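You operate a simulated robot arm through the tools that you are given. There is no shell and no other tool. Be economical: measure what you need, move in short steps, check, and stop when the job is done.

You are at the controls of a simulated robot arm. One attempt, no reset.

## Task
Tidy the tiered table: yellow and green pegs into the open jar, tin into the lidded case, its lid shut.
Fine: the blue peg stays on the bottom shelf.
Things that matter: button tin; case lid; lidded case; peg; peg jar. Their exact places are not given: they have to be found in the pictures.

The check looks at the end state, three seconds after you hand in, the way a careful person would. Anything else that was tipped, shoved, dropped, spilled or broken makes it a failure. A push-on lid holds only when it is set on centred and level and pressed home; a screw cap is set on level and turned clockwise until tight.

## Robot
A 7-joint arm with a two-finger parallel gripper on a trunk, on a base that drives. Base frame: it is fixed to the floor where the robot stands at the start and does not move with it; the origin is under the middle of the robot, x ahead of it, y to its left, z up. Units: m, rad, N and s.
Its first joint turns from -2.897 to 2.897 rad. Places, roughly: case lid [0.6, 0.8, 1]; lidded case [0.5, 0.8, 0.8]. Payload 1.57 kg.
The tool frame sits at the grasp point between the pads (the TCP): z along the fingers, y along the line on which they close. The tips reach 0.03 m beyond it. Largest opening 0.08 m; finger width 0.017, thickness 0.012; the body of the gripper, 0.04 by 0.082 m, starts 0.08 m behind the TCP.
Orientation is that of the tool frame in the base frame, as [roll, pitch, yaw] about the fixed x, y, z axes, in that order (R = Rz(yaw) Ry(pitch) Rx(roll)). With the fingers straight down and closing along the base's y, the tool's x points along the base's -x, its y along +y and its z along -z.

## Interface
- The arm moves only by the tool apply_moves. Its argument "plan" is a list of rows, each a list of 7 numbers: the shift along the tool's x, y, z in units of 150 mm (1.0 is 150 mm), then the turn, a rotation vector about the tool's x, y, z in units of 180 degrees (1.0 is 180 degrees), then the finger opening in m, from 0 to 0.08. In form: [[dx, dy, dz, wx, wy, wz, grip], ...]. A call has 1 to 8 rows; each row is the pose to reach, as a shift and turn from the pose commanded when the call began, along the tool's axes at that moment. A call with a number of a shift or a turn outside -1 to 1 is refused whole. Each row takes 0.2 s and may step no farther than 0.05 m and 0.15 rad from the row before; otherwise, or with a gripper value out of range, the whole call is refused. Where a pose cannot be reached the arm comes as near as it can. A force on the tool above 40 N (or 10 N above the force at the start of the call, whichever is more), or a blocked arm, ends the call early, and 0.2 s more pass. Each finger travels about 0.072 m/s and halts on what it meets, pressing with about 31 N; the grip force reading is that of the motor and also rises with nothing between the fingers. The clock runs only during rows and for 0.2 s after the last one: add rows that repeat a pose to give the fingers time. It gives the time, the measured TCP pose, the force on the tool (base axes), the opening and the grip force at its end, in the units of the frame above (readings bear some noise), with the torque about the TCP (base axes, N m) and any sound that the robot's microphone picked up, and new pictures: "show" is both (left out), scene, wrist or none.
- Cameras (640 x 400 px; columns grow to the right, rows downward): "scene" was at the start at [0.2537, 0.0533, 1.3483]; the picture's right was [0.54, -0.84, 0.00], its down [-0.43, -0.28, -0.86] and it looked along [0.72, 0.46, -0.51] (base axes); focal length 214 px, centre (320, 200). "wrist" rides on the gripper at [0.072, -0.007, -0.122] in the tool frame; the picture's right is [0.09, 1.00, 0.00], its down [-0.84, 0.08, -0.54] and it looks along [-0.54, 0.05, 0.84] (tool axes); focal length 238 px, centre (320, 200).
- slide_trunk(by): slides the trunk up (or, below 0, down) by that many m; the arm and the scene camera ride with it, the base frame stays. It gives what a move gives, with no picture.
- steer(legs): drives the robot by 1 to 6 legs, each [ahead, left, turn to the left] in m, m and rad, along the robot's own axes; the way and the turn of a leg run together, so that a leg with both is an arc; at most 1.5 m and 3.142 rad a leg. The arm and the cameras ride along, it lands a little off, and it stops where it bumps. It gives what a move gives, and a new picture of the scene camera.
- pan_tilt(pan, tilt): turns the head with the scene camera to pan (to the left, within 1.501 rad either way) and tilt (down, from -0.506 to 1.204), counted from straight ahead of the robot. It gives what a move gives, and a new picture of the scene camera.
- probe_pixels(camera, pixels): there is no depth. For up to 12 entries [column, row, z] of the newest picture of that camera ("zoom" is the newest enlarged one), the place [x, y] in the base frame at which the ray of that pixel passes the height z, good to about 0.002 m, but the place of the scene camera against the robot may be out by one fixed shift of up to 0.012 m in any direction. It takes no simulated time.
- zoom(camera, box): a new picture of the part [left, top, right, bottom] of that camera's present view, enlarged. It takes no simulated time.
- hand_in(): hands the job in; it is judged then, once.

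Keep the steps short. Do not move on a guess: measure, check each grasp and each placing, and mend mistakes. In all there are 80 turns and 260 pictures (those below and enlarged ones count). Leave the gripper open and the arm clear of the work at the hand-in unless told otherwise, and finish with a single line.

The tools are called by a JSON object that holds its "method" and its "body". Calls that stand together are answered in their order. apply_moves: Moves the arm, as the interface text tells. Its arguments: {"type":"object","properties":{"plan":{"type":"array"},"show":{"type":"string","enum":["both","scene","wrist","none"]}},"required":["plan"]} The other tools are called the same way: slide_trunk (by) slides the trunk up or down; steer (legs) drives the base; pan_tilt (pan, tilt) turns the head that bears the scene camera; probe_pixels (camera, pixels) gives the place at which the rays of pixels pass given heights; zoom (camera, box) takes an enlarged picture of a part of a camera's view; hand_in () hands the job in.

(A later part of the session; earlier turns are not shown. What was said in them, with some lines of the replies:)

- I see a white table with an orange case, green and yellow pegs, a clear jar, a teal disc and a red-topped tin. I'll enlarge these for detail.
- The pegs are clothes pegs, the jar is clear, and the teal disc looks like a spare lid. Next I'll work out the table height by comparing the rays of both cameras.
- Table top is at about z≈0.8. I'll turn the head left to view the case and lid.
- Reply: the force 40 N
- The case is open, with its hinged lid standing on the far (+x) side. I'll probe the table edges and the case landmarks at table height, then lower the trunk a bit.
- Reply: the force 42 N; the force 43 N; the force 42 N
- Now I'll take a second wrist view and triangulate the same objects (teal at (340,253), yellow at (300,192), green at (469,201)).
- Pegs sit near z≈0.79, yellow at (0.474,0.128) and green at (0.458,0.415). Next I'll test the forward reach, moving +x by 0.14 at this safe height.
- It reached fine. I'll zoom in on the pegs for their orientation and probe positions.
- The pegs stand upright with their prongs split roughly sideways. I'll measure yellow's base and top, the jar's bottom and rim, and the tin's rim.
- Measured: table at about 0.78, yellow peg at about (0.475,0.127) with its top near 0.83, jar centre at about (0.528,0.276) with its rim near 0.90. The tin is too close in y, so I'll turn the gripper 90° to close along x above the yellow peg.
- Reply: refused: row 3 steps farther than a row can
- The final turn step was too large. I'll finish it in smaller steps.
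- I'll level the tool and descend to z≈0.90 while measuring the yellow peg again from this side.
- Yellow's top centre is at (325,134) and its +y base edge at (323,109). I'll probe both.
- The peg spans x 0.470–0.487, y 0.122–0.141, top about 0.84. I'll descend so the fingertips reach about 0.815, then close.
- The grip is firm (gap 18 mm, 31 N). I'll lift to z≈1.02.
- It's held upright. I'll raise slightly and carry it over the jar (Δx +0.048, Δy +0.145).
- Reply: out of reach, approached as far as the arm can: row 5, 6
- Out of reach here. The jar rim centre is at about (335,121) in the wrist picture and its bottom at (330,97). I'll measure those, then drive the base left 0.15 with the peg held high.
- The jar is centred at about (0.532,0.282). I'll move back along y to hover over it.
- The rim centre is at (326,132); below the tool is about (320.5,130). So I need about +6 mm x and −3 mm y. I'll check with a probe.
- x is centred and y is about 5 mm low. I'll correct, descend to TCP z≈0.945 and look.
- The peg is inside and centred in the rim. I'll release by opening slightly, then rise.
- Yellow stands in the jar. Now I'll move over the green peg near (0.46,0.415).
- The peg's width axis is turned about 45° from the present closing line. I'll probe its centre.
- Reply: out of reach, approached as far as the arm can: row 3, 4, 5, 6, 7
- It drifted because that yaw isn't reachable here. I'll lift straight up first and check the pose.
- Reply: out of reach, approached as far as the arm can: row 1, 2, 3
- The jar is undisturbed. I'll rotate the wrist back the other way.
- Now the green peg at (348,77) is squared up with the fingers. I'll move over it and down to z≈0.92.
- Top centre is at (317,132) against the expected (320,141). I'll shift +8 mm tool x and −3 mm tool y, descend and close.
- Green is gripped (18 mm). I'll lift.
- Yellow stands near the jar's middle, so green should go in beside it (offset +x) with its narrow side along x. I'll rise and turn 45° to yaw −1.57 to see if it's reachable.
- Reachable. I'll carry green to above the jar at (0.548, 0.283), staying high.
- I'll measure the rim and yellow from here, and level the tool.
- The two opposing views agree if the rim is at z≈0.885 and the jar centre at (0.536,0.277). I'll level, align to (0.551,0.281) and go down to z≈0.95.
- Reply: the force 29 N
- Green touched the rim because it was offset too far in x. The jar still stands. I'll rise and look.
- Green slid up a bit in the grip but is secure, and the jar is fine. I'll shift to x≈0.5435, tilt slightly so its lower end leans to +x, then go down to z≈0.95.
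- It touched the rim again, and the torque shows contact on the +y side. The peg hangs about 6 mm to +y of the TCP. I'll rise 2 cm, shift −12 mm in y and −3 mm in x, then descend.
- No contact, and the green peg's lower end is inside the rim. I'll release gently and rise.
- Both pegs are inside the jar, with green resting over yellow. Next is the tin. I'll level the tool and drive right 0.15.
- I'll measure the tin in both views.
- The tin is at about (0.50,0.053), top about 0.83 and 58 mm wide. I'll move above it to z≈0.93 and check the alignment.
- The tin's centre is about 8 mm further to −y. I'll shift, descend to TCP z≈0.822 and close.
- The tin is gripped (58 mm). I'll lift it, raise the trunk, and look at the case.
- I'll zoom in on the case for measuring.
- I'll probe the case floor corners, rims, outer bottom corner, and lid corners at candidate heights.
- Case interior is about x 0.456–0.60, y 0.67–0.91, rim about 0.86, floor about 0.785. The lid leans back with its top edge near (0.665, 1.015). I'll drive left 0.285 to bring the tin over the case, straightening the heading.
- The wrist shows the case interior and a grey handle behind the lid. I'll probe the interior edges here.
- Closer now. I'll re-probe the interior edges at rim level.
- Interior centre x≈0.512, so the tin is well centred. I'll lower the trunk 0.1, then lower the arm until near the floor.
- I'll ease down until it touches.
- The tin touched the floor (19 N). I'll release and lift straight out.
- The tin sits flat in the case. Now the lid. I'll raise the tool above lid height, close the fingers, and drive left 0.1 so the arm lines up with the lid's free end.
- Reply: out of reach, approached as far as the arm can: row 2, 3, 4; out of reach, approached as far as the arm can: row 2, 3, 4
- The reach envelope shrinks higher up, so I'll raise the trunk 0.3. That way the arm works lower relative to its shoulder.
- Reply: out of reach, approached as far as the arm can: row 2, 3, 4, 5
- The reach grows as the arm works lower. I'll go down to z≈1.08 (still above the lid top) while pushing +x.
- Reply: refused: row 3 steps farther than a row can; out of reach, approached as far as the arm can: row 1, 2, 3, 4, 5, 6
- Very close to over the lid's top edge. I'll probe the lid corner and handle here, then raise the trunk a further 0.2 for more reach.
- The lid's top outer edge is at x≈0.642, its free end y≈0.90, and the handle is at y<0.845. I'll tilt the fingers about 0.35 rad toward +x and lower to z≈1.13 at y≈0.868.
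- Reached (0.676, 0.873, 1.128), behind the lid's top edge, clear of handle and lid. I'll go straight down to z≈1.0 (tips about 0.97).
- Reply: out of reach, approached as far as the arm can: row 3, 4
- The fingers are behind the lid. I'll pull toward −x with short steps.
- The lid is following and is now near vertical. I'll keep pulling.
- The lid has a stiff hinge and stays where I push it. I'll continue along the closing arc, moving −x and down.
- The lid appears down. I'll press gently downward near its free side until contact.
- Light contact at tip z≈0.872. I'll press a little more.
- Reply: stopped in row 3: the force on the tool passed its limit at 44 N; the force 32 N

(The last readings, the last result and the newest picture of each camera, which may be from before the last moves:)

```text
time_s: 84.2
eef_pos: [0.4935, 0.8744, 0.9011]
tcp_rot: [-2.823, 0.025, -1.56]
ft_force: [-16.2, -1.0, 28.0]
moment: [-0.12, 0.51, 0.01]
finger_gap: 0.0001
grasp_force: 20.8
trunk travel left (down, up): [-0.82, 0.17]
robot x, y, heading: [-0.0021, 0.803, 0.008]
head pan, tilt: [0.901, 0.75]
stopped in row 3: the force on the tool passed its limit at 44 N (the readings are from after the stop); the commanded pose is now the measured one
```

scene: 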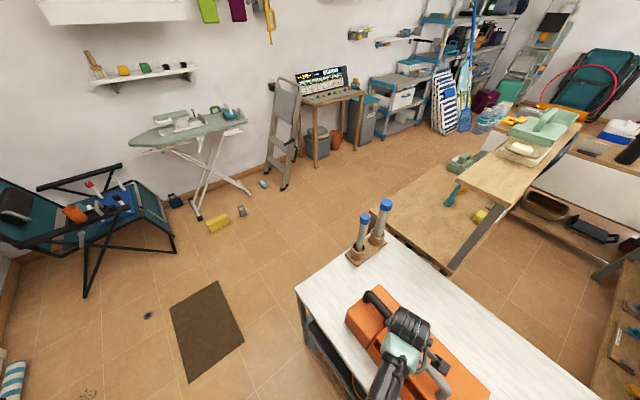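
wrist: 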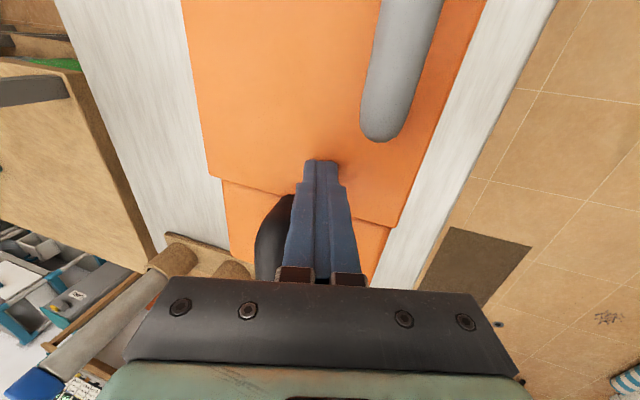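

The lid is on a hard stop. I'll retreat straight up and inspect.

{"method": "apply_moves", "body": {"plan": [[0, -0.09, -0.28, 0, 0, 0, 0.0], [0, -0.19, -0.58, 0, 0, 0, 0.0], [0, -0.28, -0.88, 0, 0, 0, 0.0], [0, -0.28, -0.88, 0, 0, 0, 0.0]], "show": "both"}}

{"method": "steer", "body": {"legs": [[0, -0.35, 0]]}}

```text
time_s: 85.2
eef_pos: [0.4932, 0.8722, 1.04]
tcp_rot: [-2.827, 0.022, -1.56]
ft_force: [0.9, 0.3, -0.1]
moment: [-0.02, 0.03, 0.0]
finger_gap: 0.0
grasp_force: 21.4
trunk travel left (down, up): [-0.82, 0.17]
robot x, y, heading: [-0.0043, 0.8029, 0.007]
head pan, tilt: [0.901, 0.75]
```

scene: 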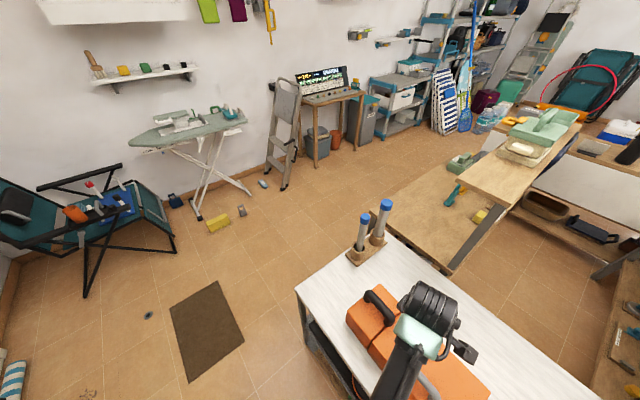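
wrist: 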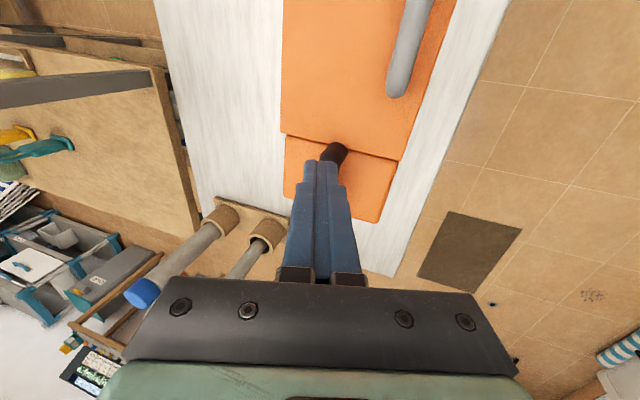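

```text
time_s: 87.5
eef_pos: [0.4951, 0.5177, 1.0383]
tcp_rot: [-2.828, 0.023, -1.56]
ft_force: [-0.7, -0.5, 0.2]
moment: [-0.02, 0.03, -0.01]
finger_gap: 0.0002
grasp_force: 21.1
trunk travel left (down, up): [-0.82, 0.17]
robot x, y, heading: [-0.0039, 0.4506, 0.003]
head pan, tilt: [0.901, 0.75]
```

scene: 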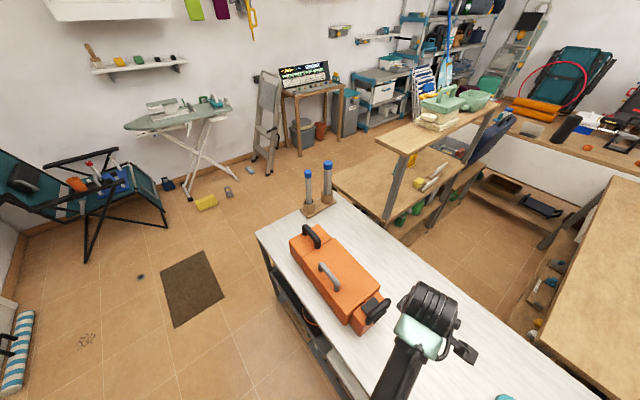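

Zoom on the closed case and turn the head to the jar.

{"method": "zoom", "body": {"camera": "scene", "box": [260, 200, 420, 350]}}

{"method": "pan_tilt", "body": {"pan": -0.2, "tilt": 0.85}}

```text
2.67 times, centred on (340, 275) of scene
```

zoom: 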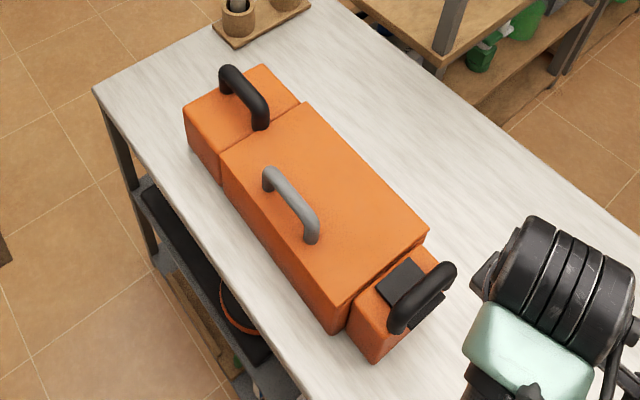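

```text
time_s: 88.8
eef_pos: [0.4945, 0.5189, 1.0377]
tcp_rot: [-2.829, 0.023, -1.56]
ft_force: [-0.3, -1.0, 0.3]
moment: [-0.01, 0.04, 0.01]
finger_gap: 0.0
grasp_force: 21.2
trunk travel left (down, up): [-0.82, 0.17]
robot x, y, heading: [-0.0026, 0.4484, 0.006]
head pan, tilt: [-0.201, 0.85]
```

scene: 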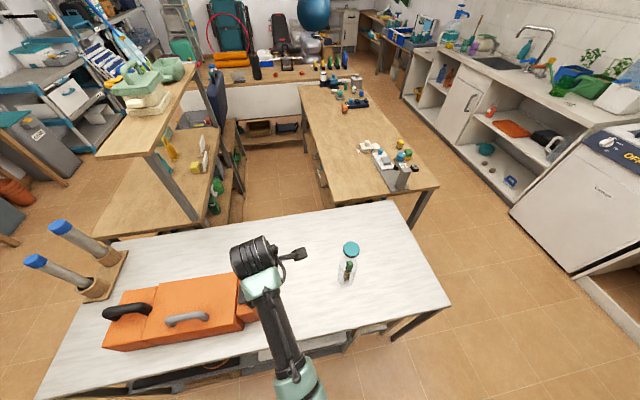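

{"method": "zoom", "body": {"camera": "scene", "box": [300, 220, 400, 310]}}

{"method": "steer", "body": {"legs": [[0, -0.3, 0]]}}

{"method": "pan_tilt", "body": {"pan": 0.3, "tilt": 0.95}}

```text
4.44 times, centred on (350, 265) of scene
```

zoom: 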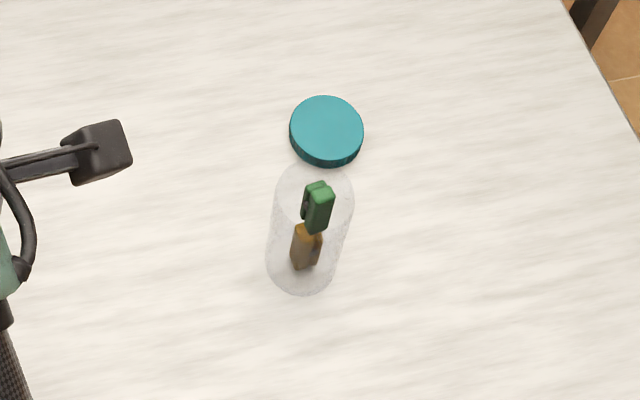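

```text
time_s: 90.9
eef_pos: [0.4966, 0.2165, 1.0387]
tcp_rot: [-2.827, 0.022, -1.56]
ft_force: [-0.5, -0.6, 0.0]
moment: [0.0, 0.0, -0.04]
finger_gap: 0.0002
grasp_force: 21.4
trunk travel left (down, up): [-0.82, 0.17]
robot x, y, heading: [-0.0005, 0.1507, 0.01]
head pan, tilt: [-0.201, 0.85]
```

scene: 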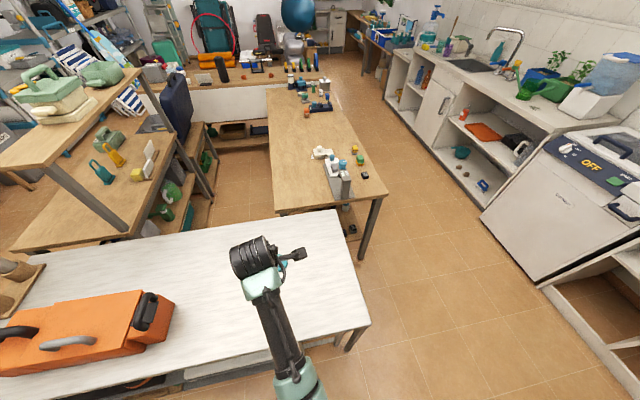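

```text
time_s: 91.8
eef_pos: [0.4956, 0.2176, 1.0389]
tcp_rot: [-2.827, 0.022, -1.561]
ft_force: [0.2, -0.3, 0.0]
moment: [0.02, 0.0, 0.01]
finger_gap: 0.0
grasp_force: 21.6
trunk travel left (down, up): [-0.82, 0.17]
robot x, y, heading: [-0.0023, 0.1469, 0.007]
head pan, tilt: [0.3, 0.949]
```

scene: 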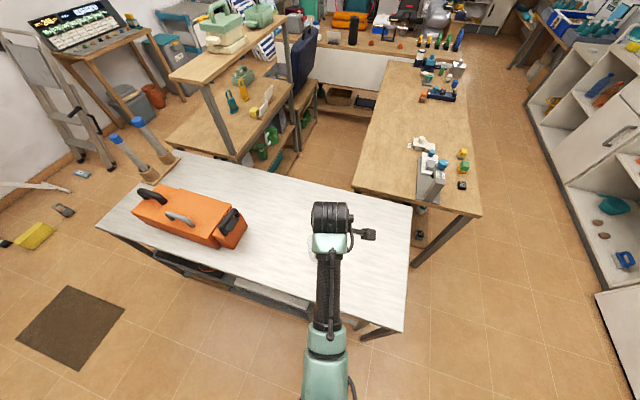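

The case is shut flat and both pegs are in the jar. I'll open the gripper, retract toward the robot, and take a final look at the jar.

{"method": "apply_moves", "body": {"plan": [[0, 0.2, -0.3, 0, 0, 0, 0.03], [0, 0.45, -0.5, 0, 0, 0, 0.06], [0, 0.7, -0.7, 0, 0, 0, 0.06], [0, 0.9, -0.7, 0, 0, 0, 0.06], [0, 0.9, -0.7, 0, 0, 0, 0.06]], "show": "none"}}

{"method": "steer", "body": {"legs": [[0, -0.25, 0]]}}

{"method": "slide_trunk", "body": {"by": -0.25}}

{"method": "pan_tilt", "body": {"pan": 0.85, "tilt": 0.6}}

```text
refused: row 1 steps farther than a row can; nothing moved
```

```text
time_s: 93.7
eef_pos: [0.4975, -0.0319, 1.0391]
tcp_rot: [-2.827, 0.024, -1.554]
ft_force: [-0.1, 1.1, 0.6]
moment: [-0.01, 0.01, 0.02]
finger_gap: 0.0
grasp_force: 21.2
trunk travel left (down, up): [-0.82, 0.17]
robot x, y, heading: [-0.0041, -0.1036, 0.015]
head pan, tilt: [0.3, 0.949]
```

scene: 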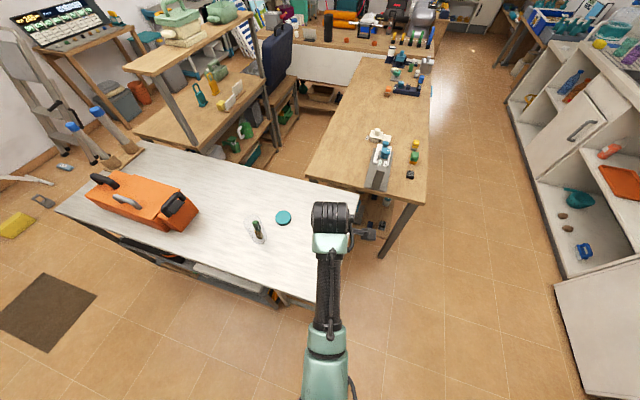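

```text
time_s: 96.2
eef_pos: [0.4995, -0.0322, 0.7917]
tcp_rot: [-2.822, 0.023, -1.553]
ft_force: [-5.1, 0.0, 14.8]
moment: [-0.09, 0.18, -0.03]
finger_gap: 0.0
grasp_force: 20.8
trunk travel left (down, up): [-0.57, 0.42]
robot x, y, heading: [-0.0008, -0.1005, 0.009]
head pan, tilt: [0.3, 0.949]
```

```text
time_s: 97.2
eef_pos: [0.4998, -0.0316, 0.7915]
tcp_rot: [-2.822, 0.024, -1.554]
ft_force: [-0.4, 1.2, 23.1]
moment: [-0.18, 0.01, -0.01]
finger_gap: 0.0
grasp_force: 21.3
trunk travel left (down, up): [-0.57, 0.42]
robot x, y, heading: [0.002, -0.1078, 0.014]
head pan, tilt: [0.85, 0.6]
```

scene: 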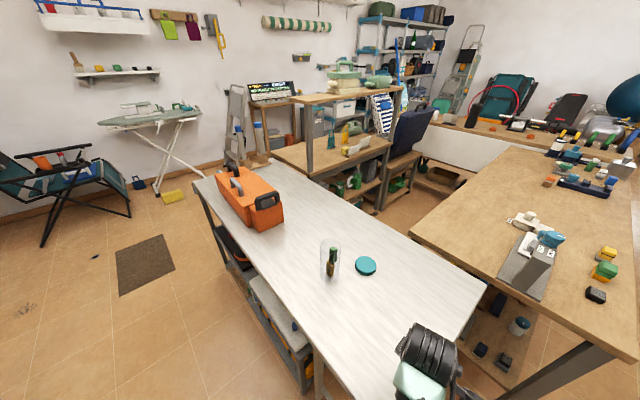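

The retract was refused, so lowering the trunk set the fingertips lightly on the bare table. I'll raise it again now.

{"method": "slide_trunk", "body": {"by": 0.2}}

{"method": "zoom", "body": {"camera": "scene", "box": [290, 210, 400, 300]}}

{"method": "pan_tilt", "body": {"pan": 0.8, "tilt": 0.7}}

```text
time_s: 99.4
eef_pos: [0.4979, -0.0317, 0.9892]
tcp_rot: [-2.827, 0.023, -1.555]
ft_force: [-0.1, -0.8, -0.9]
moment: [-0.01, 0.03, 0.0]
finger_gap: 0.0
grasp_force: 21.3
trunk travel left (down, up): [-0.77, 0.22]
robot x, y, heading: [-0.001, -0.1047, 0.01]
head pan, tilt: [0.85, 0.6]
```

```text
4.44 times, centred on (345, 255) of scene
```

zoom: 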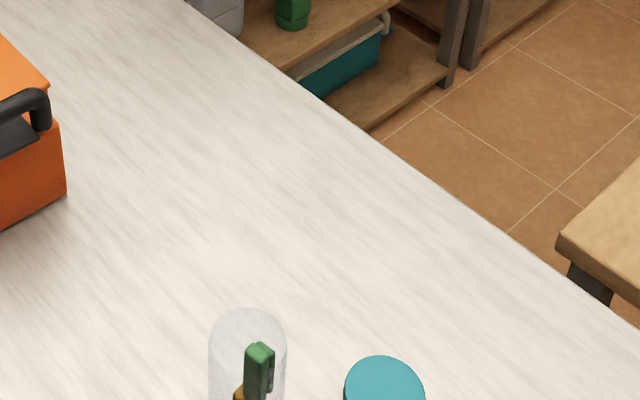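

```text
time_s: 100.0
eef_pos: [0.4971, -0.0318, 0.9893]
tcp_rot: [-2.828, 0.022, -1.553]
ft_force: [0.2, -0.3, 0.2]
moment: [0.05, -0.01, -0.01]
finger_gap: 0.0
grasp_force: 21.4
trunk travel left (down, up): [-0.77, 0.22]
robot x, y, heading: [0.0022, -0.099, 0.012]
head pan, tilt: [0.799, 0.7]
```

scene: 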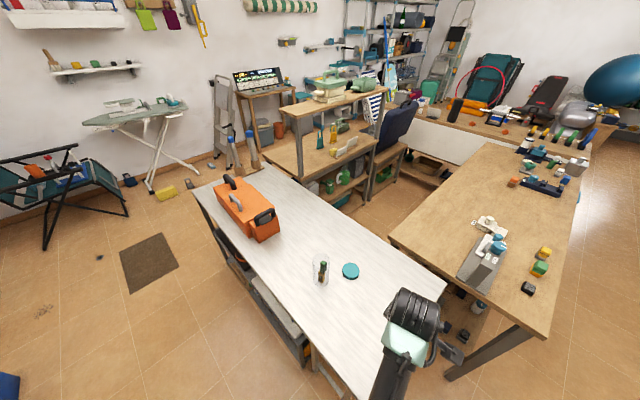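

{"method": "zoom", "body": {"camera": "scene", "box": [280, 230, 370, 310]}}

{"method": "apply_moves", "body": {"plan": [[0, 0.1, -0.25, 0, 0, 0, 0.03], [0, 0.25, -0.5, 0, 0, 0, 0.06], [0, 0.5, -0.6, 0, 0, 0, 0.06], [0, 0.75, -0.65, 0, 0, 0, 0.06], [0, 0.75, -0.65, 0, 0, 0, 0.06]], "show": "scene"}}

```text
5.00 times, centred on (325, 270) of scene
```

zoom: 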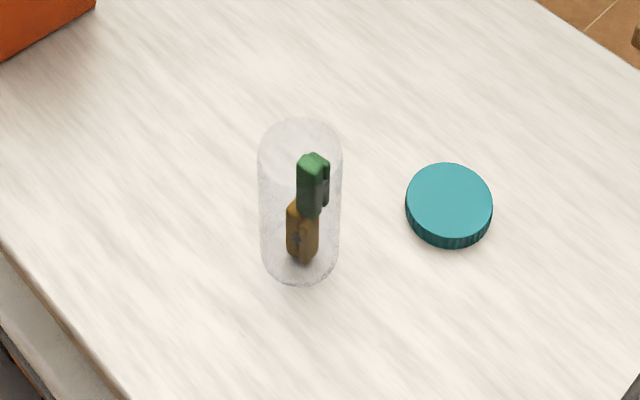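

```text
time_s: 101.2
eef_pos: [0.3592, -0.0358, 1.0466]
tcp_rot: [-2.827, 0.022, -1.552]
ft_force: [-0.8, 0.3, 0.4]
moment: [-0.02, 0.0, -0.01]
finger_gap: 0.06
grasp_force: 0.2
trunk travel left (down, up): [-0.77, 0.22]
robot x, y, heading: [-0.0021, -0.1004, 0.011]
head pan, tilt: [0.799, 0.7]
```

scene: 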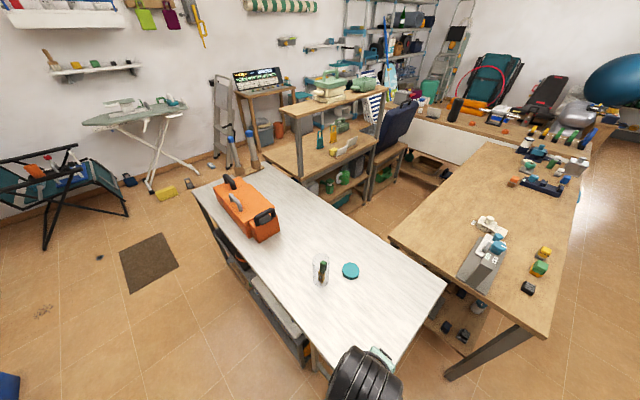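

Green and yellow stand inside the jar below its rim, the case is shut with the tin inside, and the arm is clear with the gripper open. Handing in.

{"method": "hand_in", "body": {}}

```text
The job is handed in.
```

Handed in: the yellow and green pegs are in the open jar (green rests on top of yellow, below the rim), the tin is in the case with its lid shut, and I left the blue peg on the bottom shelf alone.
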